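You operate a simulated robot arm through the tools that you are given. There is no shell and no other tool. Be economical: measure what you need, move in short steps, check, and stop when the job is done.

You run a simulated robot arm. Do the job below in one go: nothing can be reset, and whatever is moved stays where it is left.

## Task
Swap the clamped pipe for the purple one and clamp that in again.
Fine: clear guard wide open, then shut again; CLAMP all the way; the old pipe goes into the grey TO TEST tray; leave the other pipes alone.

The check looks at the end state, three seconds after you hand in, the way a careful person would. Anything else that was tipped, shoved, dropped, spilled or broken makes it a failure.

## Robot
A 7-joint arm with a two-finger parallel gripper on a trunk, on a base that drives. Base frame: it is fixed to the floor where the robot stands at the start and does not move with it; the origin is under the middle of the robot, x ahead of it, y to its left, z up. Lengths are in mm, angles in rad, forces in N, time in s.
Its first joint turns from -2.897 to 2.897 rad. Places, roughly: bed of the pipe cradle [600, 300, 900]; clamp lever [600, 100, 900]; clear guard [600, 300, 900]; green pipe (13x5x6 cm) [800, 600, 900]; grey pipe (13x5x6 cm) [600, 300, 900]; inside of the to test tray [900, 100, 900]; pipe cradle [600, 400, 900]. Payload 1.57 kg.
The TCP is the grasp point between the finger pads, 30 mm short of the fingertips. In the tool frame z runs along the fingers and y along their closing line. Largest opening 80 mm; finger width 17, thickness 12; the body of the gripper, 40 by 82 mm, starts 80 mm behind the TCP.
Orientation is that of the tool frame in the base frame, as [roll, pitch, yaw] about the fixed x, y, z axes, in that order (R = Rz(yaw) Ry(pitch) Rx(roll)). With the fingers straight down and closing along the base's y, the tool's x points along the base's -x, its y along +y and its z along -z.

## Interface
- The arm moves only by the tool play_rows. Its argument "rows" is one flat list of numbers, 7 for each row, row after row: the shift along the tool's x, y, z in units of 25 mm (1.0 is 25 mm), then the turn, a rotation vector about the tool's x, y, z in units of 8 degrees (1.0 is 8 degrees), then the finger opening in mm, from 0 to 80. In form: [dx, dy, dz, ax, ay, az, grip, dx, dy, dz, ax, ay, az, grip, ...]. A call has 1 to 8 rows; each row shifts and turns the commanded pose from where the row before left it, along the tool's axes as they then stand. A call with a number of a shift or a turn outside -1 to 1 is refused whole. Each row takes 0.2 s and may step no farther than 50 mm and 0.15 rad from the row before; otherwise, or with a gripper value out of range, the whole call is refused. A pose out of reach is approached as far as the arm can. The call stops where the force on the tool passes 40 N (or 10 N more than at its start, if that is more) or the arm is blocked; 0.2 s more then pass. Each finger travels about 153 mm/s and halts on what it meets, pressing with about 21 N; the grip force reading is that of the motor and also rises with nothing between the fingers. The clock runs only during rows and for 0.2 s after the last one: add rows that do not move to give the fingers time. The reply holds the time, the measured pose of the TCP, the force on the tool along the base axes, the opening and the grip force, in the units named above and with some noise, with the torque about the TCP (base axes, N m) and any sound that the robot's microphone picked up.
- Cameras (640 x 400 px; columns grow to the right, rows downward): "scene" is now at [-6.6, 200.2, 1384.2]; the picture's right is [0.11, -0.99, 0.00], its down [-0.42, -0.05, -0.90] and it looks along [0.90, 0.10, -0.43] (base axes); focal length 257 px, centre (320, 200). "wrist" rides on the gripper at [72, -7, -122] in the tool frame; the picture's right is [0.09, 1.00, 0.00], its down [-0.84, 0.08, -0.54] and it looks along [-0.54, 0.05, 0.84] (tool axes); focal length 238 px, centre (320, 200). There is no depth. A picture from a camera that has moved, and an enlarged one, comes with that camera's place and axes in the base frame and with its lens.
- capture(camera): a new picture of that camera. It takes no simulated time.
- base_move(legs): drives the robot by 1 to 6 legs, each [ahead, left, turn to the left] in mm, mm and rad, along the robot's own axes; the way and the turn of a leg run together, so that a leg with both is an arc; at most 1500 mm and 3.142 rad a leg. The arm and the cameras ride along, it lands a little off, and it stops where it bumps. It gives what a move gives.
- aim_head(pan, tilt): turns the head with the scene camera to pan (to the left, within 2.496 rad either way) and tilt (down, from -0.506 to 1.204), counted from straight ahead of the robot. It gives what a move gives.
- close_up(camera, box): a new picture of the part [left, top, right, bottom] of that camera's present view, enlarged. It takes no simulated time.
- finish_job(): hands the job in; it is judged then, once.

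Work in short steps. Places have to be worked out from the pictures, the camera data and where the tool is seen: move nearer, look again, correct. Check each grasp and each placing, and mend what went wrong. You have 120 turns and 82 pictures in all, those below and enlarged ones among them. Open the gripper and draw the arm clear of the work before you hand the job in, unless the task says otherwise; then end with one line.

The tools are called by a JSON object that holds its "op" and its "data". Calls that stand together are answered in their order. play_rows: Moves the arm, as the interface text tells. Its arguments: {"type":"object","properties":{"rows":{"type":"array","items":{"type":"number"}}},"required":["rows"]} The other tools are called the same way: base_move (legs) drives the base; aim_head (pan, tilt) turns the head that bears the scene camera; capture (camera) takes a picture; close_up (camera, box) takes an enlarged picture of a part of a camera's view; finish_job () hands the job in.

At the start:

```text
clock: 0.0
eef_pos: [441.0, 319.7, 1264.7]
tcp_rot: [3.14, 0.001, -3.141]
force: [0.5, 0.3, -0.8]
torque: [0.0, -0.02, 0.02]
width: 80.1
grip_force: 0.0
robot x, y, heading: [-2.3, -1.4, -0.002]
head pan, tilt: [0.108, 0.442]
```

scene: 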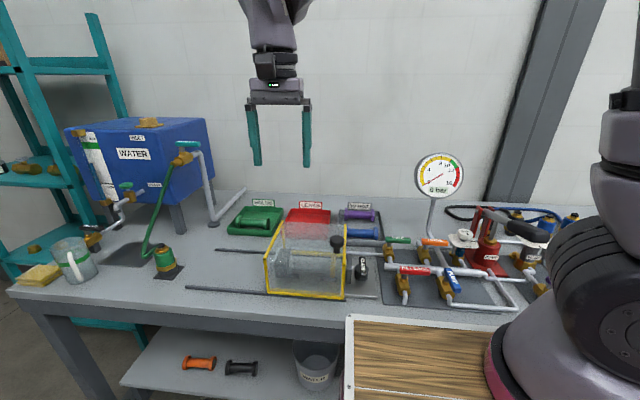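
wrist: 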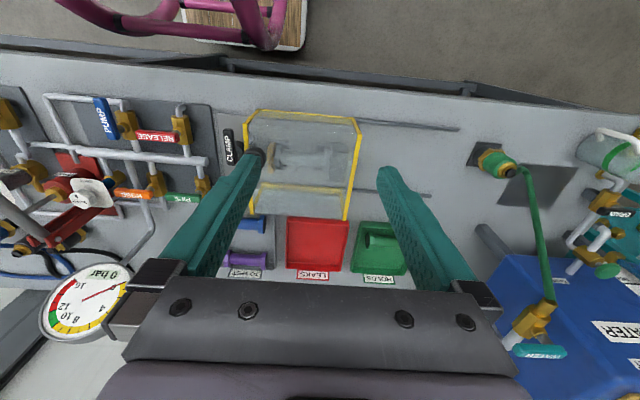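

I'll look closely at the cradle, guard and trays first.

{"op": "close_up", "data": {"camera": "scene", "box": [220, 190, 400, 310]}}

{"op": "close_up", "data": {"camera": "wrist", "box": [200, 90, 440, 290]}}

```text
3.33 times, centred on (310, 250) of scene
camera zoom: at [-6.6, 200.2, 1384.2], right [0.11, -0.99, 0.0], down [-0.42, -0.05, -0.9], along [0.9, 0.1, -0.43], focal length 857 px, centre (353, 33)
```

zoom: 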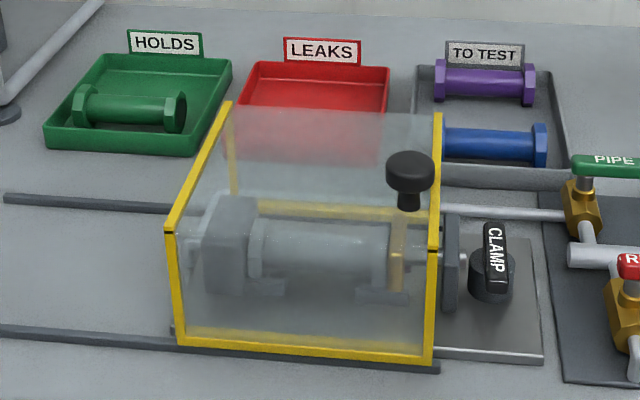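

```text
2.00 times, centred on (320, 190) of wrist
camera zoom: at [368.9, 314.0, 1386.0], right [-0.09, 1.0, 0.0], down [0.84, 0.08, 0.54], along [0.54, 0.05, -0.84], focal length 477 px, centre (320, 220)
```

zoom: 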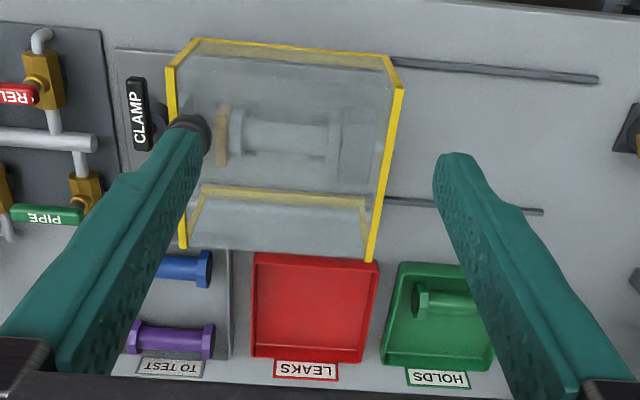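

The guard seems to slide left on rails, with a black knob at about (529, 219, 1023). I'll check the gauge and valves, and the lever closely.

{"op": "close_up", "data": {"camera": "scene", "box": [370, 140, 560, 320]}}

{"op": "close_up", "data": {"camera": "scene", "box": [320, 225, 400, 305]}}

```text
2.22 times, centred on (465, 230) of scene
camera zoom: at [-6.6, 200.2, 1384.2], right [0.11, -0.99, 0.0], down [-0.42, -0.05, -0.9], along [0.9, 0.1, -0.43], focal length 571 px, centre (-2, 133)
```

zoom: 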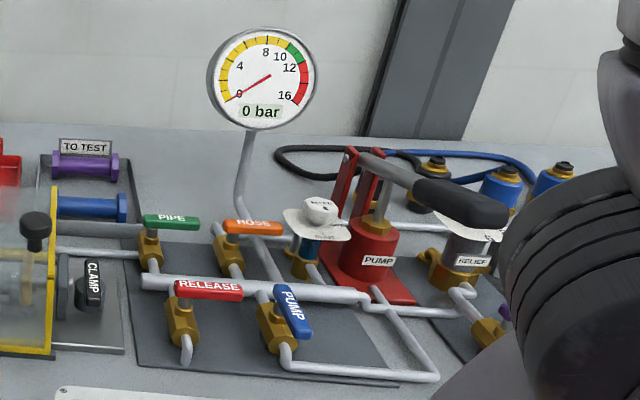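

```text
5.00 times, centred on (360, 265) of scene
camera zoom: at [-6.6, 200.2, 1384.2], right [0.11, -0.99, 0.0], down [-0.42, -0.05, -0.9], along [0.9, 0.1, -0.43], focal length 1285 px, centre (120, -125)
```

zoom: 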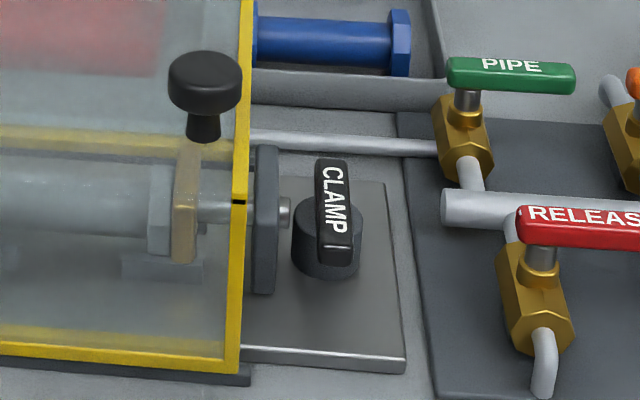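

0 bar, so no pressure. I move above the knob at about (529, 219), stopping at z≈1090 and look.

{"op": "play_rows", "data": {"rows": [-0.44, -0.504, 0.875, 0, 0, 0, 80, -0.44, -0.504, 0.875, 0, 0, 0, 80, -0.44, -0.504, 0.875, 0, 0, 0, 80, -0.44, -0.504, 0.875, 0, 0, 0, 80, -0.44, -0.504, 0.875, 0, 0, 0, 80, -0.44, -0.504, 0.875, 0, 0, 0, 80, -0.44, -0.504, 0.875, 0, 0, 0, 80, -0.44, -0.504, 0.875, 0, 0, 0, 80]}}

{"op": "capture", "data": {"camera": "wrist"}}

{"op": "capture", "data": {"camera": "scene"}}

```text
clock: 1.8
eef_pos: [529.1, 218.2, 1089.8]
tcp_rot: [3.14, 0.0, 3.141]
force: [0.2, -0.1, -0.3]
torque: [0.02, -0.02, -0.01]
width: 79.7
grip_force: 0.0
robot x, y, heading: [0.8, 0.7, 0.003]
head pan, tilt: [0.108, 0.442]
```

```text
75 pictures are left
camera wrist: at [456.9, 213.1, 1211.1], right [-0.09, 1.0, 0.0], down [0.84, 0.08, 0.54], along [0.54, 0.05, -0.84], focal length 238 px, centre (320, 200)
```

wrist: 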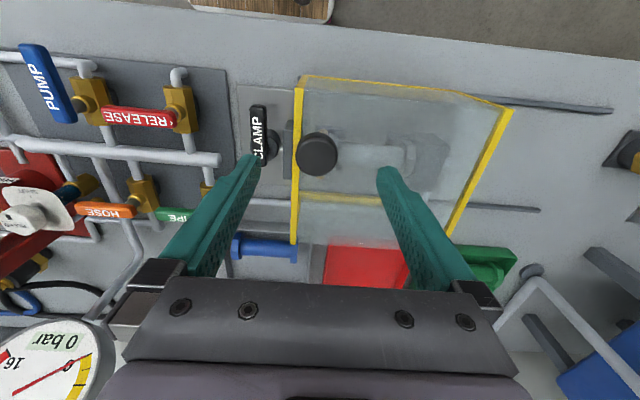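

```text
74 pictures are left
camera scene: at [-6.9, 200.3, 1384.2], right [0.11, -0.99, 0.0], down [-0.42, -0.05, -0.9], along [0.9, 0.1, -0.43], focal length 257 px, centre (320, 200)
```

scene: 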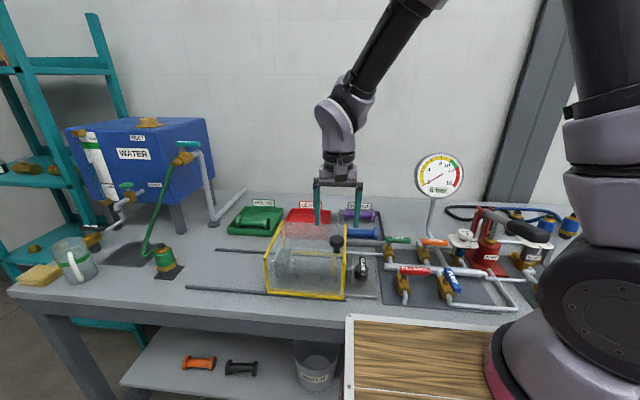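

Knob computes to (530, 218), cap at about z 1025. I descend to z 1027 and close.

{"op": "play_rows", "data": {"rows": [0, 0, 0.63, 0, 0, 0, 80, 0, 0, 0.63, 0, 0, 0, 80, 0, 0, 0.63, 0, 0, 0, 80, 0, 0, 0.63, 0, 0, 0, 80, 0, 0, 0, 0, 0, 0, 20, 0, 0, 0, 0, 0, 0, 20, 0, 0, 0, 0, 0, 0, 20]}}

{"op": "capture", "data": {"camera": "wrist"}}

```text
clock: 3.4
eef_pos: [528.7, 218.6, 1026.6]
tcp_rot: [3.141, 0.001, 3.141]
force: [1.3, -3.2, -1.8]
torque: [-0.01, -0.66, 0.04]
width: 36.6
grip_force: 43.2
robot x, y, heading: [2.1, -2.4, 0.005]
head pan, tilt: [0.108, 0.442]
```

```text
73 pictures are left
camera wrist: at [457.2, 212.5, 1147.9], right [-0.09, 1.0, 0.0], down [0.84, 0.08, 0.54], along [0.54, 0.05, -0.84], focal length 238 px, centre (320, 200)
```

wrist: 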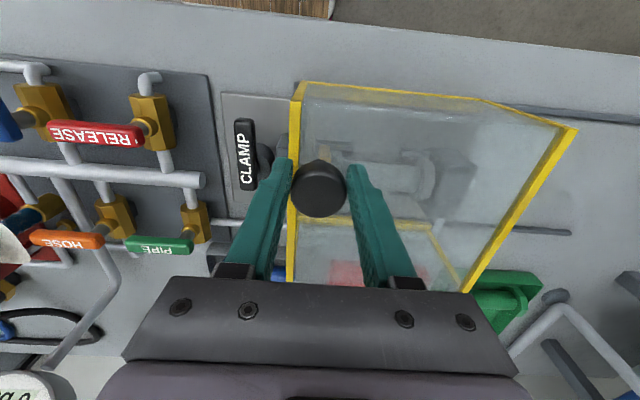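

Knob is gripped (36.6 mm). I slide it to the left (+y) by 100 mm.

{"op": "play_rows", "data": {"rows": [0, 0.5, 0, 0, 0, 0, 20, 0, 0.5, 0, 0, 0, 0, 20, 0, 0.5, 0, 0, 0, 0, 20, 0, 0.5, 0, 0, 0, 0, 20, 0, 0.5, 0, 0, 0, 0, 20, 0, 0.5, 0, 0, 0, 0, 20, 0, 0.5, 0, 0, 0, 0, 20, 0, 0.5, 0, 0, 0, 0, 20]}}

{"op": "capture", "data": {"camera": "scene"}}

```text
clock: 5.2
eef_pos: [529.4, 318.4, 1026.8]
tcp_rot: [-3.141, -0.001, 3.141]
force: [0.6, 0.0, 16.4]
torque: [0.23, 0.1, 0.0]
width: 36.6
grip_force: 43.1
robot x, y, heading: [1.2, 1.5, -0.001]
head pan, tilt: [0.108, 0.442]
```

```text
72 pictures are left
camera scene: at [-6.9, 200.0, 1384.2], right [0.11, -0.99, 0.0], down [-0.42, -0.05, -0.9], along [0.9, 0.1, -0.43], focal length 257 px, centre (320, 200)
```

scene: 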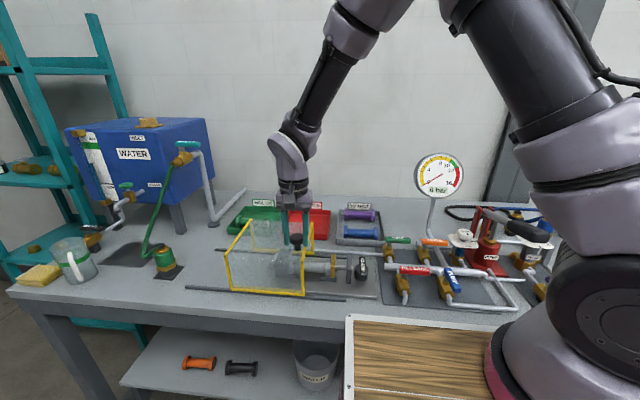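

The guard slides freely. I keep going until it reaches its stop.

{"op": "play_rows", "data": {"rows": [0, 0.5, 0, 0, 0, 0, 20, 0, 0.5, 0, 0, 0, 0, 20, 0, 0.5, 0, 0, 0, 0, 20, 0, 0.5, 0, 0, 0, 0, 20, 0, 0.5, 0, 0, 0, 0, 20, 0, 0.5, 0, 0, 0, 0, 20, 0, 0.5, 0, 0, 0, 0, 20, 0, 0.5, 0, 0, 0, 0, 20]}}

{"op": "play_rows", "data": {"rows": [0, 0.3, 0, 0, 0, 0, 20, 0, 0.3, 0, 0, 0, 0, 20, 0, 0.3, 0, 0, 0, 0, 20, 0, 0.3, 0, 0, 0, 0, 20, 0, 0.3, 0, 0, 0, 0, 20, 0, 0.3, 0, 0, 0, 0, 20]}}

{"op": "capture", "data": {"camera": "scene"}}

```text
clock: 7.0
eef_pos: [528.2, 418.8, 1026.9]
tcp_rot: [3.14, 0.0, 3.141]
force: [1.0, 0.2, 12.6]
torque: [0.21, -0.18, -0.05]
width: 36.4
grip_force: 43.3
robot x, y, heading: [0.3, 1.4, 0.004]
head pan, tilt: [0.108, 0.442]
```

```text
clock: 8.2
eef_pos: [528.1, 447.6, 1027.0]
tcp_rot: [-3.13, -0.005, 3.134]
force: [-5.7, -14.3, 14.8]
torque: [-0.47, 0.36, -0.13]
width: 36.5
grip_force: 42.9
robot x, y, heading: [-3.1, 1.9, 0.004]
head pan, tilt: [0.108, 0.442]
stopped in row 5: the force on the tool passed its limit at 46 N (the readings are from after the stop); the commanded pose is now the measured one
```

```text
71 pictures are left
camera scene: at [-7.2, 199.0, 1384.3], right [0.11, -0.99, 0.0], down [-0.42, -0.05, -0.9], along [0.9, 0.1, -0.43], focal length 257 px, centre (320, 200)
```

scene: 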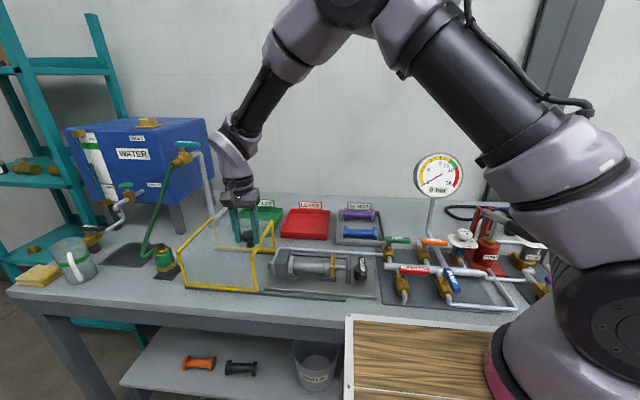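

The guard is at its stop (229 mm travel). I release, rise and head over toward the clamp.

{"op": "play_rows", "data": {"rows": [0, 0, 0, 0, 0, 0, 80, 0, 0, 0, 0, 0, 0, 80, 0, 0, -0.8, 0, 0, 0, 80, 0, 0, -0.8, 0, 0, 0, 80, 0, 0, -0.8, 0, 0, 0, 80, 0, -1, -0.5, 0, 0, 0, 80, 0, -1, 0, 0, 0, 0, 80, 0, -1, 0, 0, 0, 0, 80]}}

{"op": "play_rows", "data": {"rows": [0, -1, 0, 0, 0, 0, 80, 0, -1, 0, 0, 0, 0, 80, 0, -1, 0, 0, 0, 0, 80, 0, -1, 0, 0, 0, 0, 80, 0, -1, 0, 0, 0, 0, 80, 0, -1, 0, 0, 0, 0, 80]}}

{"op": "capture", "data": {"camera": "wrist"}}

{"op": "close_up", "data": {"camera": "scene", "box": [160, 190, 400, 310]}}

```text
clock: 10.0
eef_pos: [529.6, 374.2, 1098.5]
tcp_rot: [-3.132, -0.002, 3.137]
force: [-0.8, 0.7, -0.4]
torque: [-0.04, -0.02, 0.01]
width: 80.1
grip_force: 0.0
robot x, y, heading: [1.9, 1.5, 0.001]
head pan, tilt: [0.108, 0.442]
```

```text
clock: 11.4
eef_pos: [527.1, 223.2, 1098.9]
tcp_rot: [-3.133, -0.003, 3.137]
force: [0.0, 0.6, -0.7]
torque: [-0.03, -0.04, 0.02]
width: 80.1
grip_force: 0.0
robot x, y, heading: [-4.0, 0.1, 0.002]
head pan, tilt: [0.108, 0.442]
```

```text
70 pictures are left
camera wrist: at [455.8, 220.1, 1220.7], right [-0.09, 1.0, -0.01], down [0.84, 0.08, 0.54], along [0.54, 0.04, -0.84], focal length 238 px, centre (320, 200)
```

wrist: 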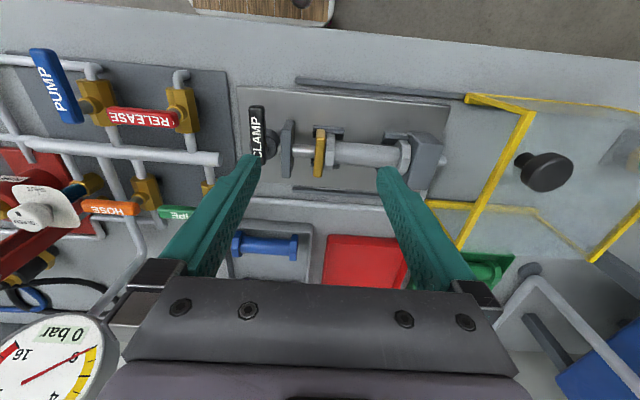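

```text
2.67 times, centred on (280, 250) of scene
camera zoom: at [-6.6, 200.2, 1384.1], right [0.11, -0.99, 0.0], down [-0.42, -0.05, -0.9], along [0.9, 0.1, -0.43], focal length 686 px, centre (427, 67)
```

zoom: 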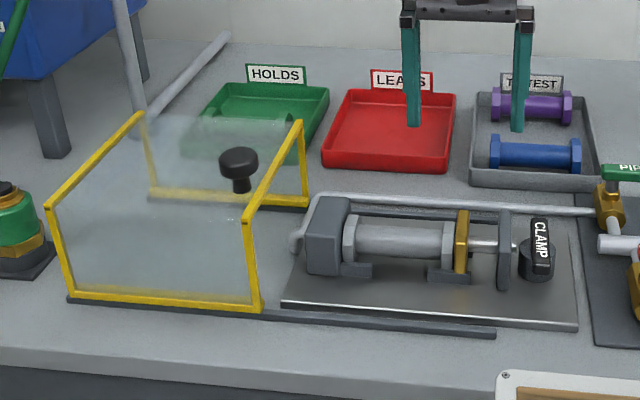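

Now clear. I move nearer to the clamp lever for a good look.

{"op": "play_rows", "data": {"rows": [0, -0.75, 0.5, 0, 0, 0, 80, 0, -0.75, 0.5, 0, 0, 0, 80, 0, -0.75, 0.5, 0, 0, 0, 80, 0, -0.75, 0.5, 0, 0, 0, 80]}}

{"op": "close_up", "data": {"camera": "wrist", "box": [220, 60, 500, 235]}}

{"op": "close_up", "data": {"camera": "scene", "box": [260, 230, 400, 310]}}

```text
clock: 12.4
eef_pos: [526.1, 148.3, 1049.3]
tcp_rot: [-3.133, -0.003, 3.137]
force: [-0.7, 0.6, -0.5]
torque: [-0.02, 0.0, -0.01]
width: 79.9
grip_force: 0.1
robot x, y, heading: [0.3, 0.5, 0.002]
head pan, tilt: [0.108, 0.442]
```

```text
2.29 times, centred on (360, 148) of wrist
camera zoom: at [455.5, 144.5, 1170.8], right [-0.09, 1.0, -0.01], down [0.84, 0.08, 0.54], along [0.54, 0.04, -0.84], focal length 545 px, centre (229, 320)
```

zoom: 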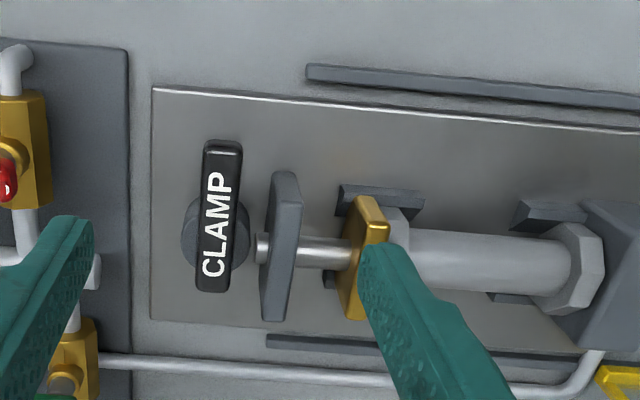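

```text
4.57 times, centred on (330, 270) of scene
camera zoom: at [-6.7, 200.0, 1384.2], right [0.11, -0.99, 0.0], down [-0.42, -0.05, -0.9], along [0.9, 0.1, -0.43], focal length 1175 px, centre (274, -120)
```

zoom: 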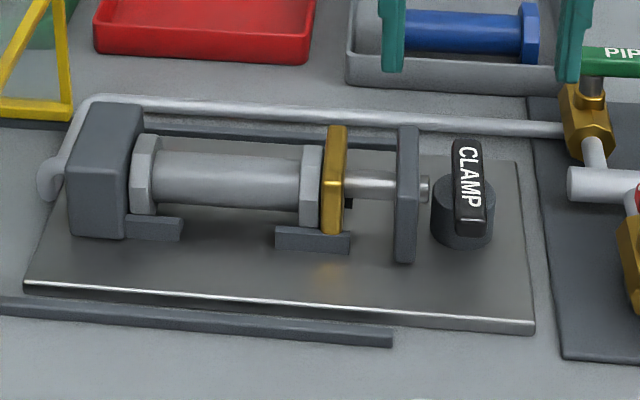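

The lever seems to be a bar pivoting near (580, 146), its handle pointing towards the robot to x≈525. I descend above the handle end with a 44 mm opening and look again.

{"op": "play_rows", "data": {"rows": [0, -0.04, 0.75, -0.05, 0, 0, 44, 0, -0.04, 0.75, -0.03, 0, 0, 44, 0, 0, 0.75, 0, 0, 0, 44, 0, 0, 0.5, 0, 0, 0, 44]}}

{"op": "capture", "data": {"camera": "wrist"}}

{"op": "close_up", "data": {"camera": "scene", "box": [320, 220, 400, 300]}}

```text
clock: 13.4
eef_pos: [526.7, 146.7, 981.2]
tcp_rot: [3.138, -0.003, 3.137]
force: [-0.7, 0.0, -0.1]
torque: [-0.05, 0.01, 0.0]
width: 44.0
grip_force: 0.1
robot x, y, heading: [-1.4, -3.8, 0.004]
head pan, tilt: [0.108, 0.442]
```

```text
66 pictures are left
camera wrist: at [455.2, 141.0, 1102.4], right [-0.09, 1.0, 0.0], down [0.84, 0.07, 0.54], along [0.54, 0.05, -0.84], focal length 238 px, centre (320, 200)
```

wrist: 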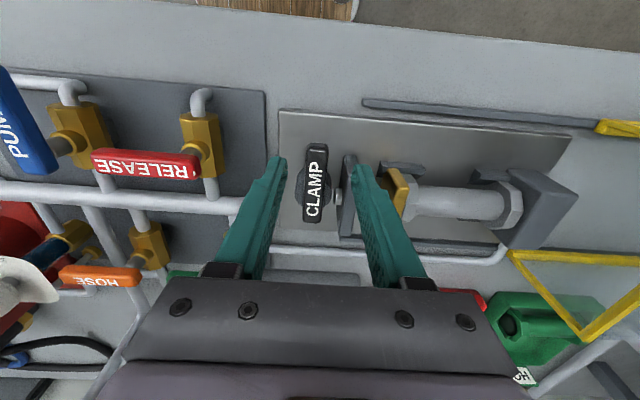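

```text
5.00 times, centred on (360, 260) of scene
camera zoom: at [-6.8, 199.8, 1384.2], right [0.11, -0.99, 0.0], down [-0.42, -0.05, -0.9], along [0.9, 0.1, -0.43], focal length 1285 px, centre (120, -100)
```

zoom: 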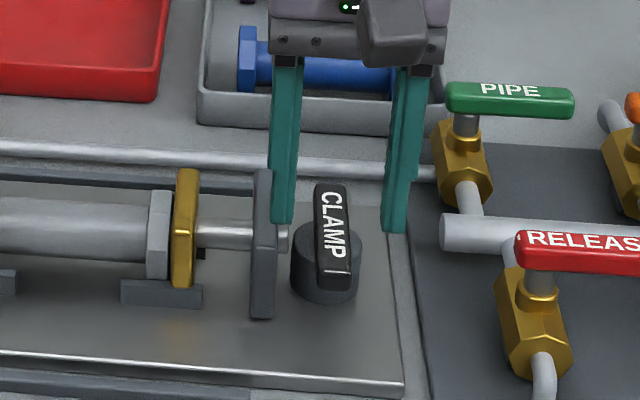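

The bar spans x 525–599, y≈145, top at z≈912. The plate next to it starts around x 550. I lower a 36 mm-open cage over the handle tip at x≈530 down to z≈926.

{"op": "play_rows", "data": {"rows": [-0.07, -0.04, 0.55, 0, 0, 0, 36, -0.06, -0.03, 0.55, 0, 0, 0, 36, 0, 0, 0.55, 0, 0, 0, 36, 0, 0, 0.55, 0, 0, 0, 36]}}

{"op": "capture", "data": {"camera": "wrist"}}

{"op": "close_up", "data": {"camera": "scene", "box": [320, 220, 400, 300]}}

```text
clock: 14.4
eef_pos: [528.5, 145.5, 926.4]
tcp_rot: [3.141, -0.004, 3.135]
force: [0.5, 0.1, 0.1]
torque: [0.01, -0.03, -0.02]
width: 36.1
grip_force: 0.1
robot x, y, heading: [2.3, 0.7, -0.004]
head pan, tilt: [0.108, 0.442]
```

```text
64 pictures are left
camera wrist: at [458.0, 139.4, 1047.4], right [-0.09, 1.0, 0.0], down [0.84, 0.07, 0.54], along [0.54, 0.05, -0.84], focal length 238 px, centre (320, 200)
```

wrist: 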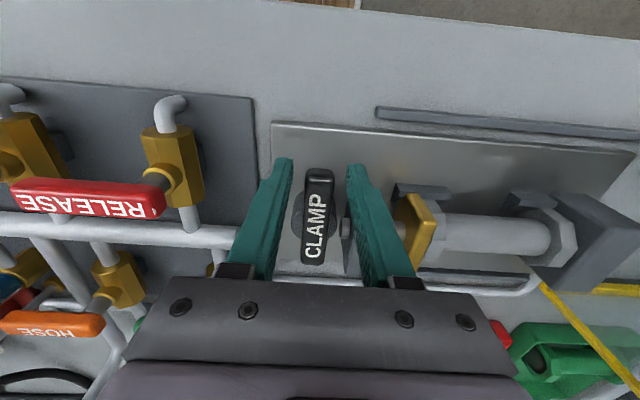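

```text
5.00 times, centred on (360, 260) of scene
camera zoom: at [-6.8, 199.8, 1384.2], right [0.11, -0.99, 0.0], down [-0.42, -0.05, -0.9], along [0.9, 0.1, -0.43], focal length 1285 px, centre (120, -100)
```

zoom: 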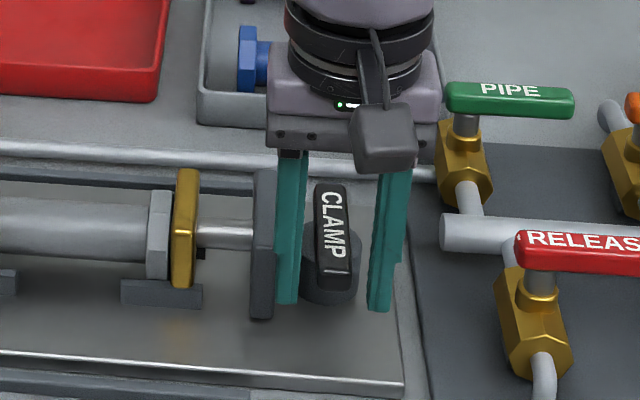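

The handle sits in the cage. I swing it towards −y around the pivot, 30° at first, and watch force.

{"op": "play_rows", "data": {"rows": [-0.011, -0.215, 0, 0, 0, -0.75, 36, -0.011, -0.215, 0, 0, 0, -0.75, 36, -0.011, -0.215, 0, 0, 0, -0.75, 36, -0.011, -0.215, 0, 0, 0, -0.75, 36, -0.011, -0.215, 0, 0, 0, -0.75, 36, -0.011, -0.215, 0, 0, 0, -0.75, 36]}}

{"op": "close_up", "data": {"camera": "scene", "box": [300, 220, 400, 300]}}

```text
clock: 15.8
eef_pos: [540.5, 114.3, 925.6]
tcp_rot: [3.139, -0.002, -2.518]
force: [-0.3, -0.7, 0.0]
torque: [0.01, 0.0, 0.01]
width: 36.0
grip_force: 0.1
robot x, y, heading: [-1.1, -1.7, 0.005]
head pan, tilt: [0.108, 0.442]
```

```text
5.00 times, centred on (350, 260) of scene
camera zoom: at [-6.7, 200.0, 1384.2], right [0.11, -0.99, 0.0], down [-0.42, -0.05, -0.9], along [0.9, 0.1, -0.43], focal length 1285 px, centre (170, -100)
```

zoom: 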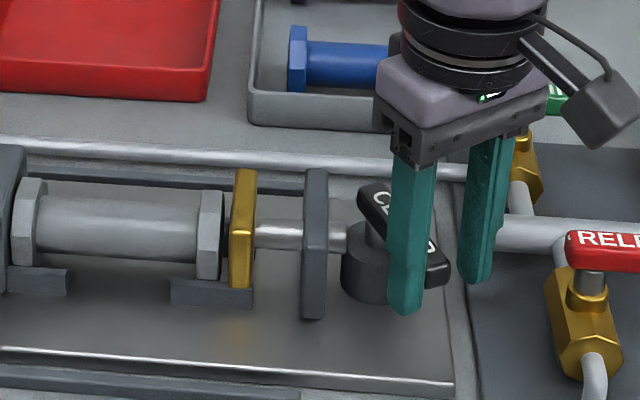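

The lever turns freely and the rod is retracting. I continue the swing to ~84°.

{"op": "play_rows", "data": {"rows": [-0.011, -0.215, 0, 0, 0, -0.75, 36, -0.011, -0.215, 0, 0, 0, -0.75, 36, -0.011, -0.215, 0, 0, 0, -0.75, 36, -0.011, -0.215, 0, 0, 0, -0.75, 36, -0.011, -0.215, 0, 0, 0, -0.75, 36, -0.011, -0.215, 0, 0, 0, -0.75, 36, -0.011, -0.215, 0, 0, 0, -0.75, 36, -0.011, -0.215, 0, 0, 0, -0.75, 36]}}

{"op": "close_up", "data": {"camera": "scene", "box": [290, 220, 410, 300]}}

{"op": "capture", "data": {"camera": "wrist"}}

```text
clock: 17.6
eef_pos: [576.7, 93.4, 927.2]
tcp_rot: [3.139, 0.001, -1.678]
force: [0.2, 0.4, 0.0]
torque: [0.01, 0.0, -0.01]
width: 35.8
grip_force: 0.1
robot x, y, heading: [-1.3, -2.2, -0.0]
head pan, tilt: [0.108, 0.442]
```

```text
5.00 times, centred on (350, 260) of scene
camera zoom: at [-6.7, 199.9, 1384.2], right [0.11, -0.99, 0.0], down [-0.42, -0.05, -0.9], along [0.9, 0.1, -0.43], focal length 1285 px, centre (170, -100)
```

zoom: 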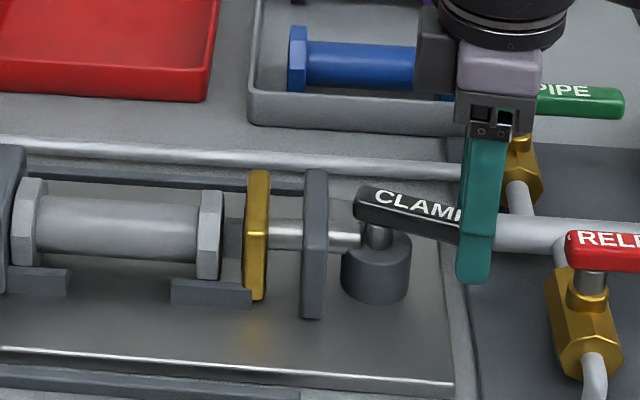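

```text
60 pictures are left
camera wrist: at [575.7, 22.0, 1047.1], right [-1.0, 0.02, 0.0], down [0.02, 0.84, 0.54], along [0.01, 0.54, -0.84], focal length 238 px, centre (320, 200)
```

wrist: 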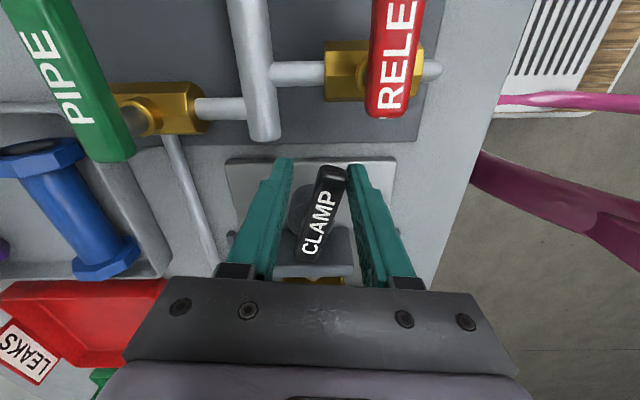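

The plate has backed off. The lever lags by the slack; I continue until it meets its stop.

{"op": "play_rows", "data": {"rows": [-0.011, -0.215, 0, 0, 0, -0.75, 36, -0.011, -0.215, 0, 0, 0, -0.75, 36, -0.011, -0.215, 0, 0, 0, -0.75, 36, -0.011, -0.215, 0, 0, 0, -0.75, 36, -0.011, -0.215, 0, 0, 0, -0.75, 36]}}

{"op": "close_up", "data": {"camera": "scene", "box": [290, 220, 410, 300]}}

{"op": "capture", "data": {"camera": "wrist"}}

```text
clock: 18.8
eef_pos: [599.1, 96.4, 926.8]
tcp_rot: [3.135, 0.002, -1.156]
force: [-23.9, -1.4, -3.5]
torque: [0.0, 0.09, -0.31]
width: 55.6
grip_force: 11.1
robot x, y, heading: [0.3, -5.0, -0.001]
head pan, tilt: [0.108, 0.442]
```

```text
5.00 times, centred on (350, 260) of scene
camera zoom: at [-7.6, 199.9, 1384.2], right [0.11, -0.99, 0.0], down [-0.42, -0.05, -0.9], along [0.9, 0.1, -0.43], focal length 1285 px, centre (170, -100)
```

zoom: 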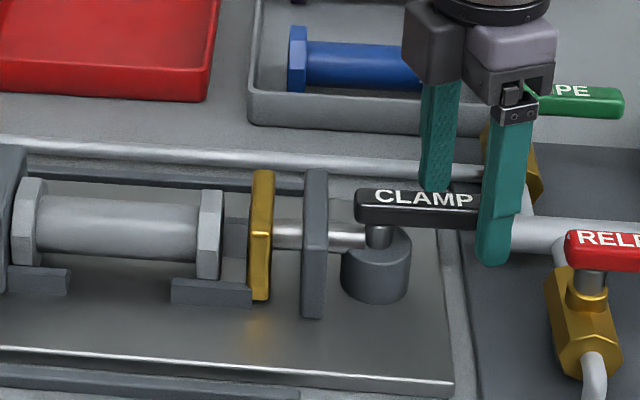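

```text
58 pictures are left
camera wrist: at [636.1, 34.6, 1046.3], right [-0.87, -0.48, 0.01], down [-0.4, 0.74, 0.54], along [-0.27, 0.47, -0.84], focal length 238 px, centre (320, 200)
```

wrist: 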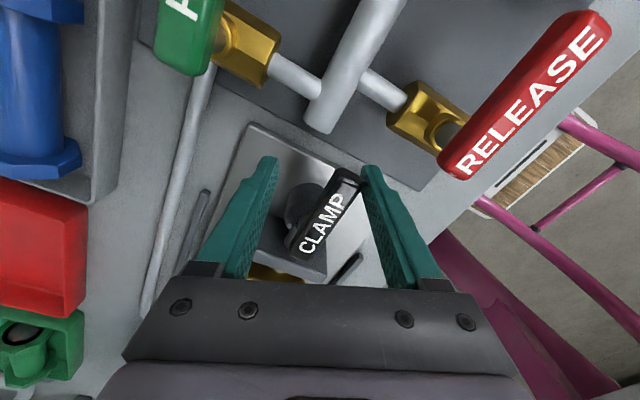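

Lever is at its open stop (pointing −y). I back off three steps, then lift straight up.

{"op": "play_rows", "data": {"rows": [-0.011, 0.215, 0, 0, 0, 0.75, 50, -0.011, 0.215, 0, 0, 0, 0.75, 50, 0, 0, -0.8, 0, 0, 0.75, 50, 0, 0, -0.8, 0, 0, 1, 50, 0, 0, -0.8, 0, 0, 1, 60, 0, 0, -0.8, 0, 0, 1, 80, 0, 0, -0.8, 0, 0, 1, 80, 0, 0, -0.8, 0, 0, 1, 80]}}

{"op": "close_up", "data": {"camera": "scene", "box": [260, 220, 400, 300]}}

```text
clock: 20.6
eef_pos: [592.9, 93.4, 1046.6]
tcp_rot: [3.136, 0.001, -2.171]
force: [0.1, -0.9, -0.3]
torque: [0.0, -0.01, -0.03]
width: 79.9
grip_force: 0.1
robot x, y, heading: [1.5, 0.5, -0.005]
head pan, tilt: [0.108, 0.442]
```

```text
4.57 times, centred on (330, 260) of scene
camera zoom: at [-6.4, 199.9, 1384.2], right [0.11, -0.99, 0.0], down [-0.42, -0.05, -0.9], along [0.9, 0.1, -0.43], focal length 1175 px, centre (274, -74)
```

zoom: 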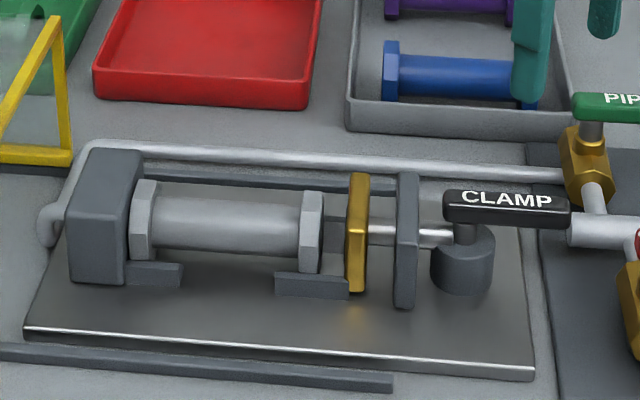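

Lever open. Next I align the fingers to close along x (yaw −90°) and go above the grey pipe's middle, about (567, 290).

{"op": "play_rows", "data": {"rows": [0, 0, 0, 0, 0, -0.86, 80, 0, 0, 0, 0, 0, -0.86, 80, 0, 0, 0, 0, 0, -0.86, 80, 0, 0, 0, 0, 0, -0.86, 80, 0, 0, 0, 0, 0, -0.86, 80]}}

{"op": "play_rows", "data": {"rows": [-0.98, 0.13, 0, 0, 0, 0, 80, -0.98, 0.13, 0, 0, 0, 0, 80, -0.98, 0.13, 0, 0, 0, 0, 80, -0.98, 0.13, 0, 0, 0, 0, 80, -0.98, 0.13, 0, 0, 0, 0, 80, -0.98, 0.13, 0, 0, 0, 0, 80, -0.98, 0.13, 0, 0, 0, 0, 80, -0.98, 0.13, 0, 0, 0, 0, 80]}}

{"op": "capture", "data": {"camera": "wrist"}}

{"op": "close_up", "data": {"camera": "scene", "box": [240, 210, 380, 300]}}

```text
clock: 21.8
eef_pos: [592.3, 93.3, 1045.9]
tcp_rot: [3.137, 0.002, -1.569]
force: [-0.2, 0.3, -0.6]
torque: [-0.03, -0.01, -0.03]
width: 80.1
grip_force: 0.0
robot x, y, heading: [0.2, 1.0, -0.0]
head pan, tilt: [0.108, 0.442]
```

```text
clock: 23.6
eef_pos: [566.9, 290.6, 1046.5]
tcp_rot: [3.138, 0.001, -1.57]
force: [-0.5, -1.3, 0.4]
torque: [0.0, -0.02, -0.03]
width: 80.0
grip_force: 0.0
robot x, y, heading: [1.4, -0.5, -0.001]
head pan, tilt: [0.108, 0.442]
```

```text
56 pictures are left
camera wrist: at [574.9, 218.6, 1167.1], right [-1.0, -0.09, 0.0], down [-0.08, 0.84, 0.54], along [-0.05, 0.54, -0.84], focal length 238 px, centre (320, 200)
```

wrist: 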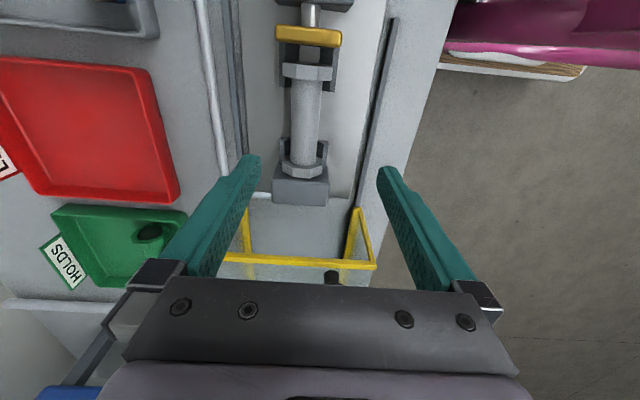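

```text
4.44 times, centred on (310, 255) of scene
camera zoom: at [-6.5, 199.6, 1384.2], right [0.11, -0.99, 0.0], down [-0.42, -0.05, -0.9], along [0.9, 0.1, -0.43], focal length 1142 px, centre (364, -44)
```

zoom: 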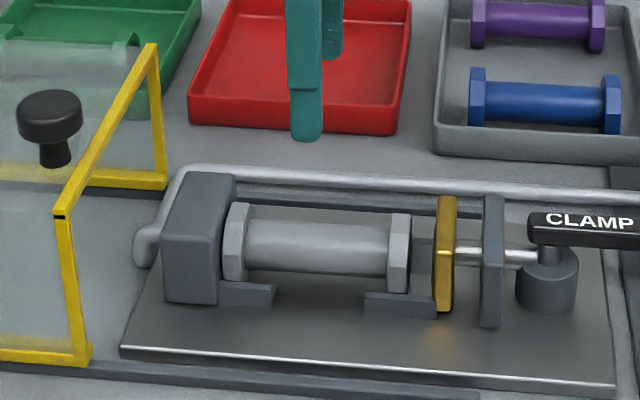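

Pipe axis triangulates to about (585, 291, 890). I shift to it and descend partway to z 955, then check.

{"op": "play_rows", "data": {"rows": [0, -0.185, 0.9, 0, 0, 0, 80, 0, -0.185, 0.9, 0, 0, 0, 80, 0, -0.185, 0.9, 0, 0, 0, 80, 0, -0.185, 0.9, 0, 0, 0, 80]}}

{"op": "capture", "data": {"camera": "wrist"}}

{"op": "close_up", "data": {"camera": "scene", "box": [240, 210, 380, 300]}}

```text
clock: 24.6
eef_pos: [585.8, 289.2, 957.5]
tcp_rot: [3.139, 0.002, -1.572]
force: [0.3, -0.3, -0.1]
torque: [-0.03, 0.0, 0.0]
width: 80.2
grip_force: 0.0
robot x, y, heading: [1.6, 0.2, -0.003]
head pan, tilt: [0.108, 0.442]
```

```text
54 pictures are left
camera wrist: at [592.8, 218.6, 1077.5], right [-1.0, -0.09, 0.0], down [-0.08, 0.84, 0.54], along [-0.05, 0.54, -0.84], focal length 238 px, centre (320, 200)
```

wrist: 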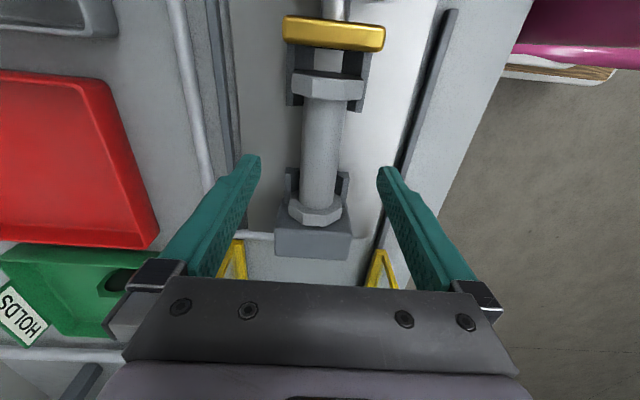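

```text
4.44 times, centred on (310, 255) of scene
camera zoom: at [-6.8, 199.8, 1384.2], right [0.11, -0.99, 0.0], down [-0.42, -0.05, -0.9], along [0.9, 0.1, -0.43], focal length 1142 px, centre (364, -44)
```

zoom: 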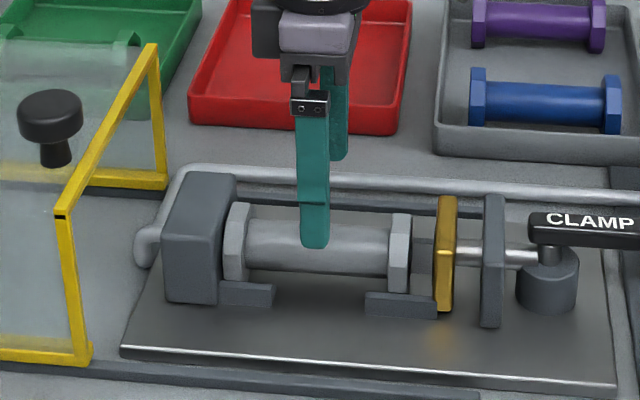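

Let me look at the gap between gold plate and the flange before lifting.

{"op": "close_up", "data": {"camera": "wrist", "box": [270, 0, 390, 120]}}

{"op": "close_up", "data": {"camera": "scene", "box": [310, 240, 360, 290]}}

```text
3.33 times, centred on (330, 60) of wrist
camera zoom: at [592.8, 218.6, 1077.5], right [-1.0, -0.09, 0.0], down [-0.08, 0.84, 0.54], along [-0.05, 0.54, -0.84], focal length 794 px, centre (287, 667)
```

zoom: 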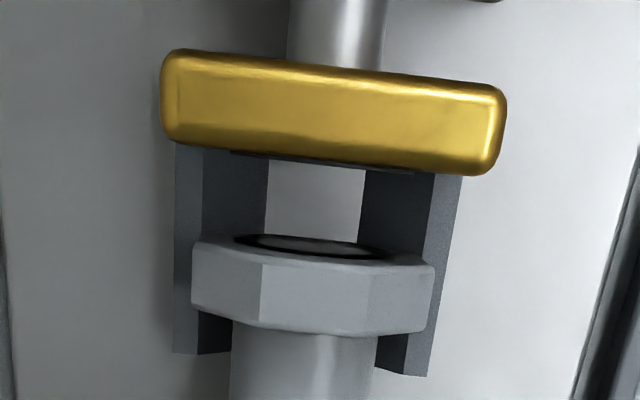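

```text
8.00 times, centred on (335, 265) of scene
camera zoom: at [-6.8, 199.8, 1384.2], right [0.11, -0.99, 0.0], down [-0.42, -0.05, -0.9], along [0.9, 0.1, -0.43], focal length 2056 px, centre (200, -320)
```

zoom: 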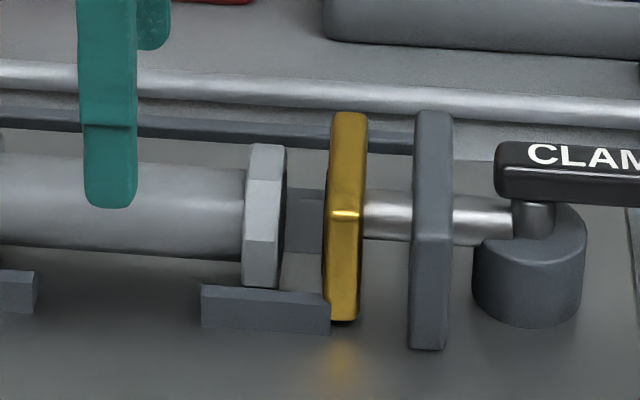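

The gap is clean (just the rear cradle block behind). I descend to z 900 and grip.

{"op": "play_rows", "data": {"rows": [0, 0, 0.575, 0, 0, 0, 80, 0, 0, 0.575, 0, 0, 0, 80, 0, 0, 0.575, 0, 0, 0, 80, 0, 0, 0.575, 0, 0, 0, 80, 0, 0, 0, 0, 0, 0, 15, 0, 0, 0, 0, 0, 0, 15, 0, 0, 0, 0, 0, 0, 15]}}

{"op": "capture", "data": {"camera": "wrist"}}

```text
clock: 26.2
eef_pos: [584.6, 289.0, 899.9]
tcp_rot: [3.138, 0.001, -1.572]
force: [-0.8, -0.1, 1.3]
torque: [0.06, 0.01, 0.01]
width: 32.2
grip_force: 21.0
robot x, y, heading: [5.7, 0.7, -0.001]
head pan, tilt: [0.108, 0.442]
```

```text
50 pictures are left
camera wrist: at [591.8, 219.0, 1019.6], right [-1.0, -0.09, 0.0], down [-0.08, 0.84, 0.54], along [-0.05, 0.54, -0.84], focal length 238 px, centre (320, 200)
```

wrist: 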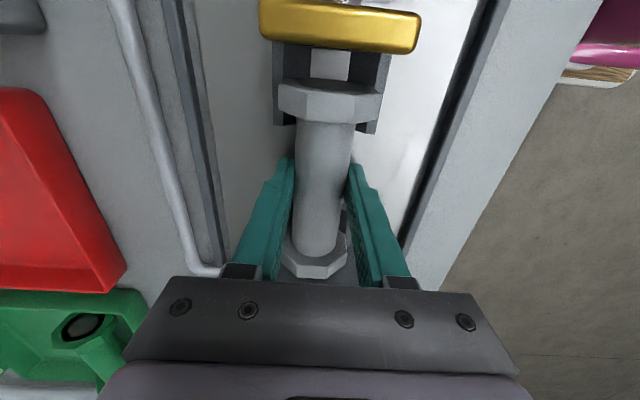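

Grip holds (32 mm body). I lift straight up.

{"op": "play_rows", "data": {"rows": [0, 0, -0.4, 0, 0, 0, 15, 0, 0, -0.4, 0, 0, 0, 15, 0, 0, -0.8, 0, 0, 0, 15, 0, 0, -1, 0, 0, 0, 15, 0, 0, -1, 0, 0, 0, 15, 0, 0, -1, 0, 0, 0, 15, 0, 0, -1, 0, 0, 0, 15, 0, 0, -1, 0, 0, 0, 15]}}

{"op": "capture", "data": {"camera": "wrist"}}

{"op": "capture", "data": {"camera": "scene"}}

```text
clock: 28.0
eef_pos: [586.6, 290.1, 1064.5]
tcp_rot: [3.138, 0.001, -1.571]
force: [-0.8, 0.7, -4.9]
torque: [-0.02, 0.0, -0.01]
width: 32.2
grip_force: 21.0
robot x, y, heading: [0.7, -0.2, -0.0]
head pan, tilt: [0.108, 0.442]
```

```text
49 pictures are left
camera wrist: at [593.5, 219.4, 1184.3], right [-1.0, -0.09, 0.0], down [-0.08, 0.84, 0.54], along [-0.05, 0.54, -0.84], focal length 238 px, centre (320, 200)
```

wrist: 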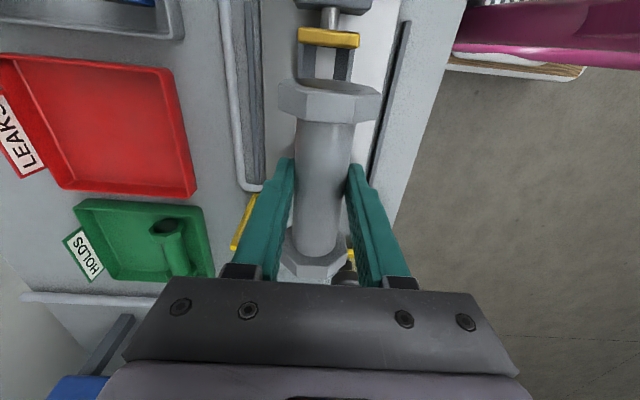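

```text
48 pictures are left
camera scene: at [-6.3, 200.1, 1384.1], right [0.11, -0.99, 0.0], down [-0.42, -0.05, -0.9], along [0.9, 0.1, -0.43], focal length 257 px, centre (320, 200)
```

scene: 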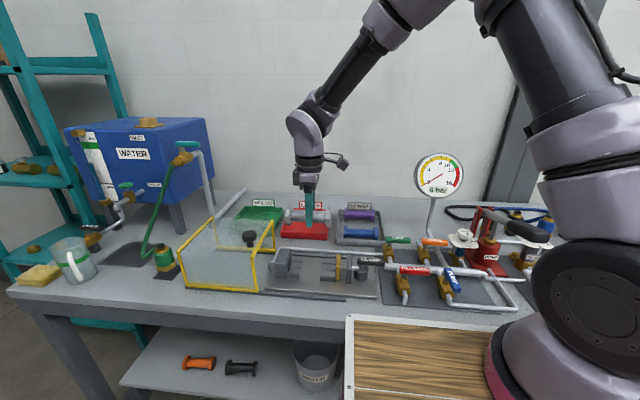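

Held securely. Let me view the tray closely to choose a placing spot.

{"op": "close_up", "data": {"camera": "scene", "box": [320, 195, 400, 255]}}

```text
6.67 times, centred on (360, 225) of scene
camera zoom: at [-6.3, 200.1, 1384.1], right [0.11, -0.99, 0.0], down [-0.42, -0.05, -0.9], along [0.9, 0.1, -0.43], focal length 1714 px, centre (53, 33)
```

zoom: 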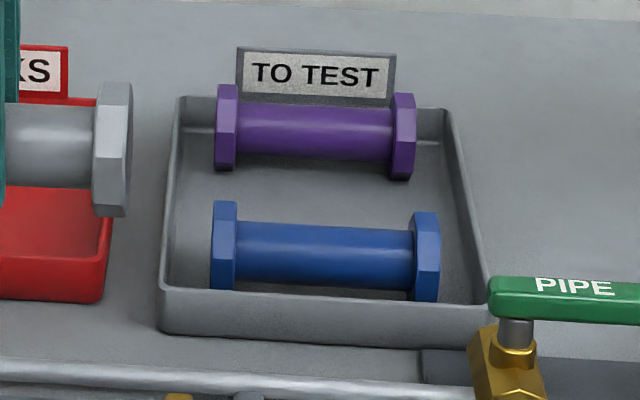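

Free gap between blue (x≈779) and purple (x≈912): centre x≈845, y≈142. I carry the grey pipe above that at height 1064.

{"op": "play_rows", "data": {"rows": [0.54, -0.94, 0, 0, 0, 0, 15, 0.54, -0.94, 0, 0, 0, 0, 15, 0.54, -0.94, 0, 0, 0, 0, 15, 0.54, -0.94, 0, 0, 0, 0, 15, 0.54, -0.94, 0, 0, 0, 0, 15, 0.54, -0.94, 0, 0, 0, 0, 15, 0.54, -0.94, 0, 0, 0, 0, 15, 0.54, -0.94, 0, 0, 0, 0, 15]}}

{"op": "play_rows", "data": {"rows": [0.53, -0.94, 0, 0, 0, 0, 15, 0.53, -0.94, 0, 0, 0, 0, 15, 0.53, -0.94, 0, 0, 0, 0, 15, 0, 0, 1, 0, 0, 0, 15, 0, 0, 1, 0, 0, 0, 15]}}

{"op": "capture", "data": {"camera": "wrist"}}

{"op": "close_up", "data": {"camera": "scene", "box": [310, 185, 410, 260]}}

```text
clock: 29.8
eef_pos: [774.0, 180.5, 1062.5]
tcp_rot: [3.137, 0.001, -1.569]
force: [-0.4, 0.6, -4.1]
torque: [-0.05, 0.01, 0.02]
width: 32.3
grip_force: 20.9
robot x, y, heading: [0.6, 0.2, -0.001]
head pan, tilt: [0.108, 0.442]
```

```text
clock: 31.0
eef_pos: [843.1, 141.8, 1012.1]
tcp_rot: [3.138, 0.001, -1.57]
force: [-0.5, -0.2, -4.2]
torque: [0.0, 0.0, -0.02]
width: 32.1
grip_force: 20.5
robot x, y, heading: [2.1, 0.2, 0.0]
head pan, tilt: [0.108, 0.442]
```

```text
46 pictures are left
camera wrist: at [851.5, 71.1, 1133.0], right [-1.0, -0.09, 0.0], down [-0.08, 0.84, 0.54], along [-0.05, 0.54, -0.84], focal length 238 px, centre (320, 200)
```

wrist: 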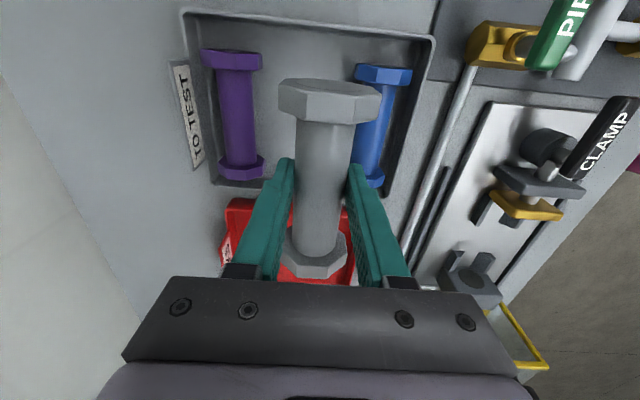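

```text
5.33 times, centred on (360, 222) of scene
camera zoom: at [-6.7, 199.9, 1384.2], right [0.11, -0.99, 0.0], down [-0.42, -0.05, -0.9], along [0.9, 0.1, -0.43], focal length 1371 px, centre (107, 80)
```

zoom: 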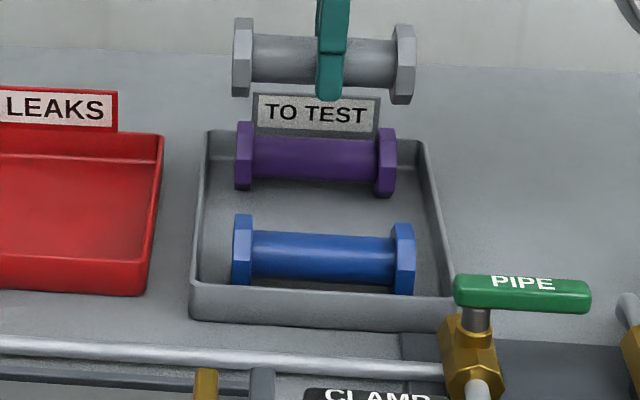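

Cross-check puts purple at x≈928, blue ≈787 (axis z≈880), so midpoint x≈857. I shift and lower to z≈935, then check.

{"op": "play_rows", "data": {"rows": [0, -0.28, 0.6, 0, 0, 0, 15, 0, -0.28, 0.6, 0, 0, 0, 15, 0, 0, 0.6, 0, 0, 0, 15, 0, 0, 0.6, 0, 0, 0, 15, 0, 0, 0.6, 0, 0, 0, 15]}}

{"op": "capture", "data": {"camera": "wrist"}}

{"op": "close_up", "data": {"camera": "scene", "box": [320, 185, 400, 255]}}

```text
clock: 32.2
eef_pos: [857.5, 143.1, 938.0]
tcp_rot: [3.138, 0.001, -1.57]
force: [0.2, 0.3, -3.9]
torque: [-0.03, -0.05, 0.05]
width: 32.1
grip_force: 21.1
robot x, y, heading: [1.5, 0.7, 0.0]
head pan, tilt: [0.108, 0.442]
```

```text
44 pictures are left
camera wrist: at [865.6, 72.2, 1057.5], right [-1.0, -0.09, 0.0], down [-0.08, 0.84, 0.54], along [-0.05, 0.54, -0.84], focal length 238 px, centre (320, 200)
```

wrist: 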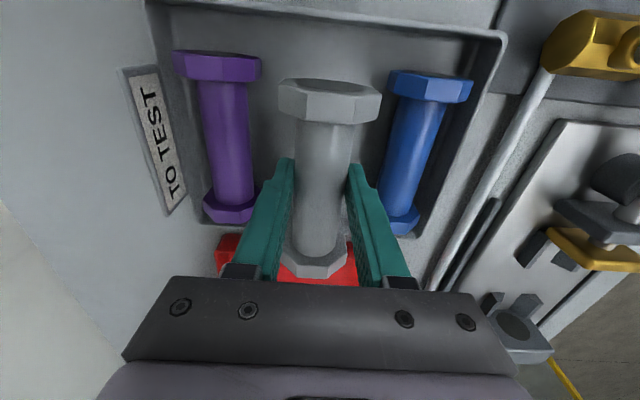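

```text
5.71 times, centred on (360, 220) of scene
camera zoom: at [-6.6, 199.9, 1384.2], right [0.11, -0.99, 0.0], down [-0.42, -0.05, -0.9], along [0.9, 0.1, -0.43], focal length 1469 px, centre (91, 86)
```

zoom: 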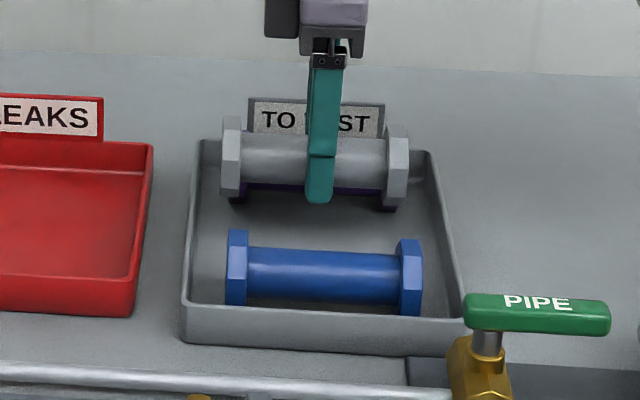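

Centred between the neighbours. I lower in small steps until it touches the floor of the tray.

{"op": "play_rows", "data": {"rows": [0, 0, 0.5, 0, 0, 0, 15, 0, 0, 0.5, 0, 0, 0, 15, 0, 0, 0.4, 0, 0, 0, 15]}}

{"op": "close_up", "data": {"camera": "scene", "box": [320, 185, 400, 255]}}

```text
clock: 33.0
eef_pos: [858.3, 143.2, 902.2]
tcp_rot: [3.138, 0.001, -1.572]
force: [0.2, -0.3, -3.6]
torque: [-0.02, -0.01, -0.03]
width: 32.2
grip_force: 20.9
robot x, y, heading: [5.9, -3.0, 0.003]
head pan, tilt: [0.108, 0.442]
```

```text
5.71 times, centred on (360, 220) of scene
camera zoom: at [-6.6, 199.9, 1384.2], right [0.11, -0.99, 0.0], down [-0.42, -0.05, -0.9], along [0.9, 0.1, -0.43], focal length 1469 px, centre (91, 86)
```

zoom: 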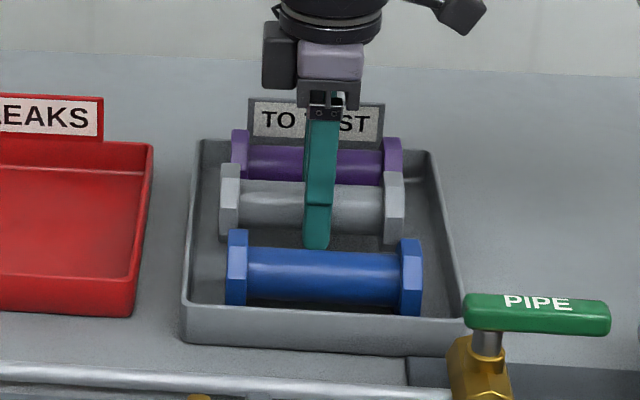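

Still hanging free (−3.6 N). I creep down further.

{"op": "play_rows", "data": {"rows": [0, 0, 0.1, 0, 0, 0, 15, 0, 0, 0.1, 0, 0, 0, 15, 0, 0, 0.1, 0, 0, 0, 15]}}

{"op": "play_rows", "data": {"rows": [0, 0, 0.1, 0, 0, 0, 15]}}

{"op": "play_rows", "data": {"rows": [0, 0, 0.08, 0, 0, 0, 15]}}

```text
clock: 33.8
eef_pos: [856.6, 142.0, 895.5]
tcp_rot: [3.138, 0.002, -1.571]
force: [0.3, 1.0, -3.7]
torque: [-0.05, -0.02, 0.05]
width: 32.0
grip_force: 20.8
robot x, y, heading: [-0.2, -6.8, -0.003]
head pan, tilt: [0.108, 0.442]
```

```text
clock: 34.2
eef_pos: [857.9, 142.7, 893.0]
tcp_rot: [3.138, 0.002, -1.57]
force: [-0.2, 0.9, -4.4]
torque: [-0.01, 0.02, 0.0]
width: 32.2
grip_force: 20.8
robot x, y, heading: [-1.3, 0.6, 0.001]
head pan, tilt: [0.108, 0.442]
```

```text
clock: 34.6
eef_pos: [858.8, 142.6, 892.1]
tcp_rot: [3.139, 0.001, -1.57]
force: [-0.8, -0.4, -0.1]
torque: [-0.11, 0.1, 0.01]
width: 32.0
grip_force: 21.0
robot x, y, heading: [0.6, 0.9, -0.001]
head pan, tilt: [0.108, 0.442]
```

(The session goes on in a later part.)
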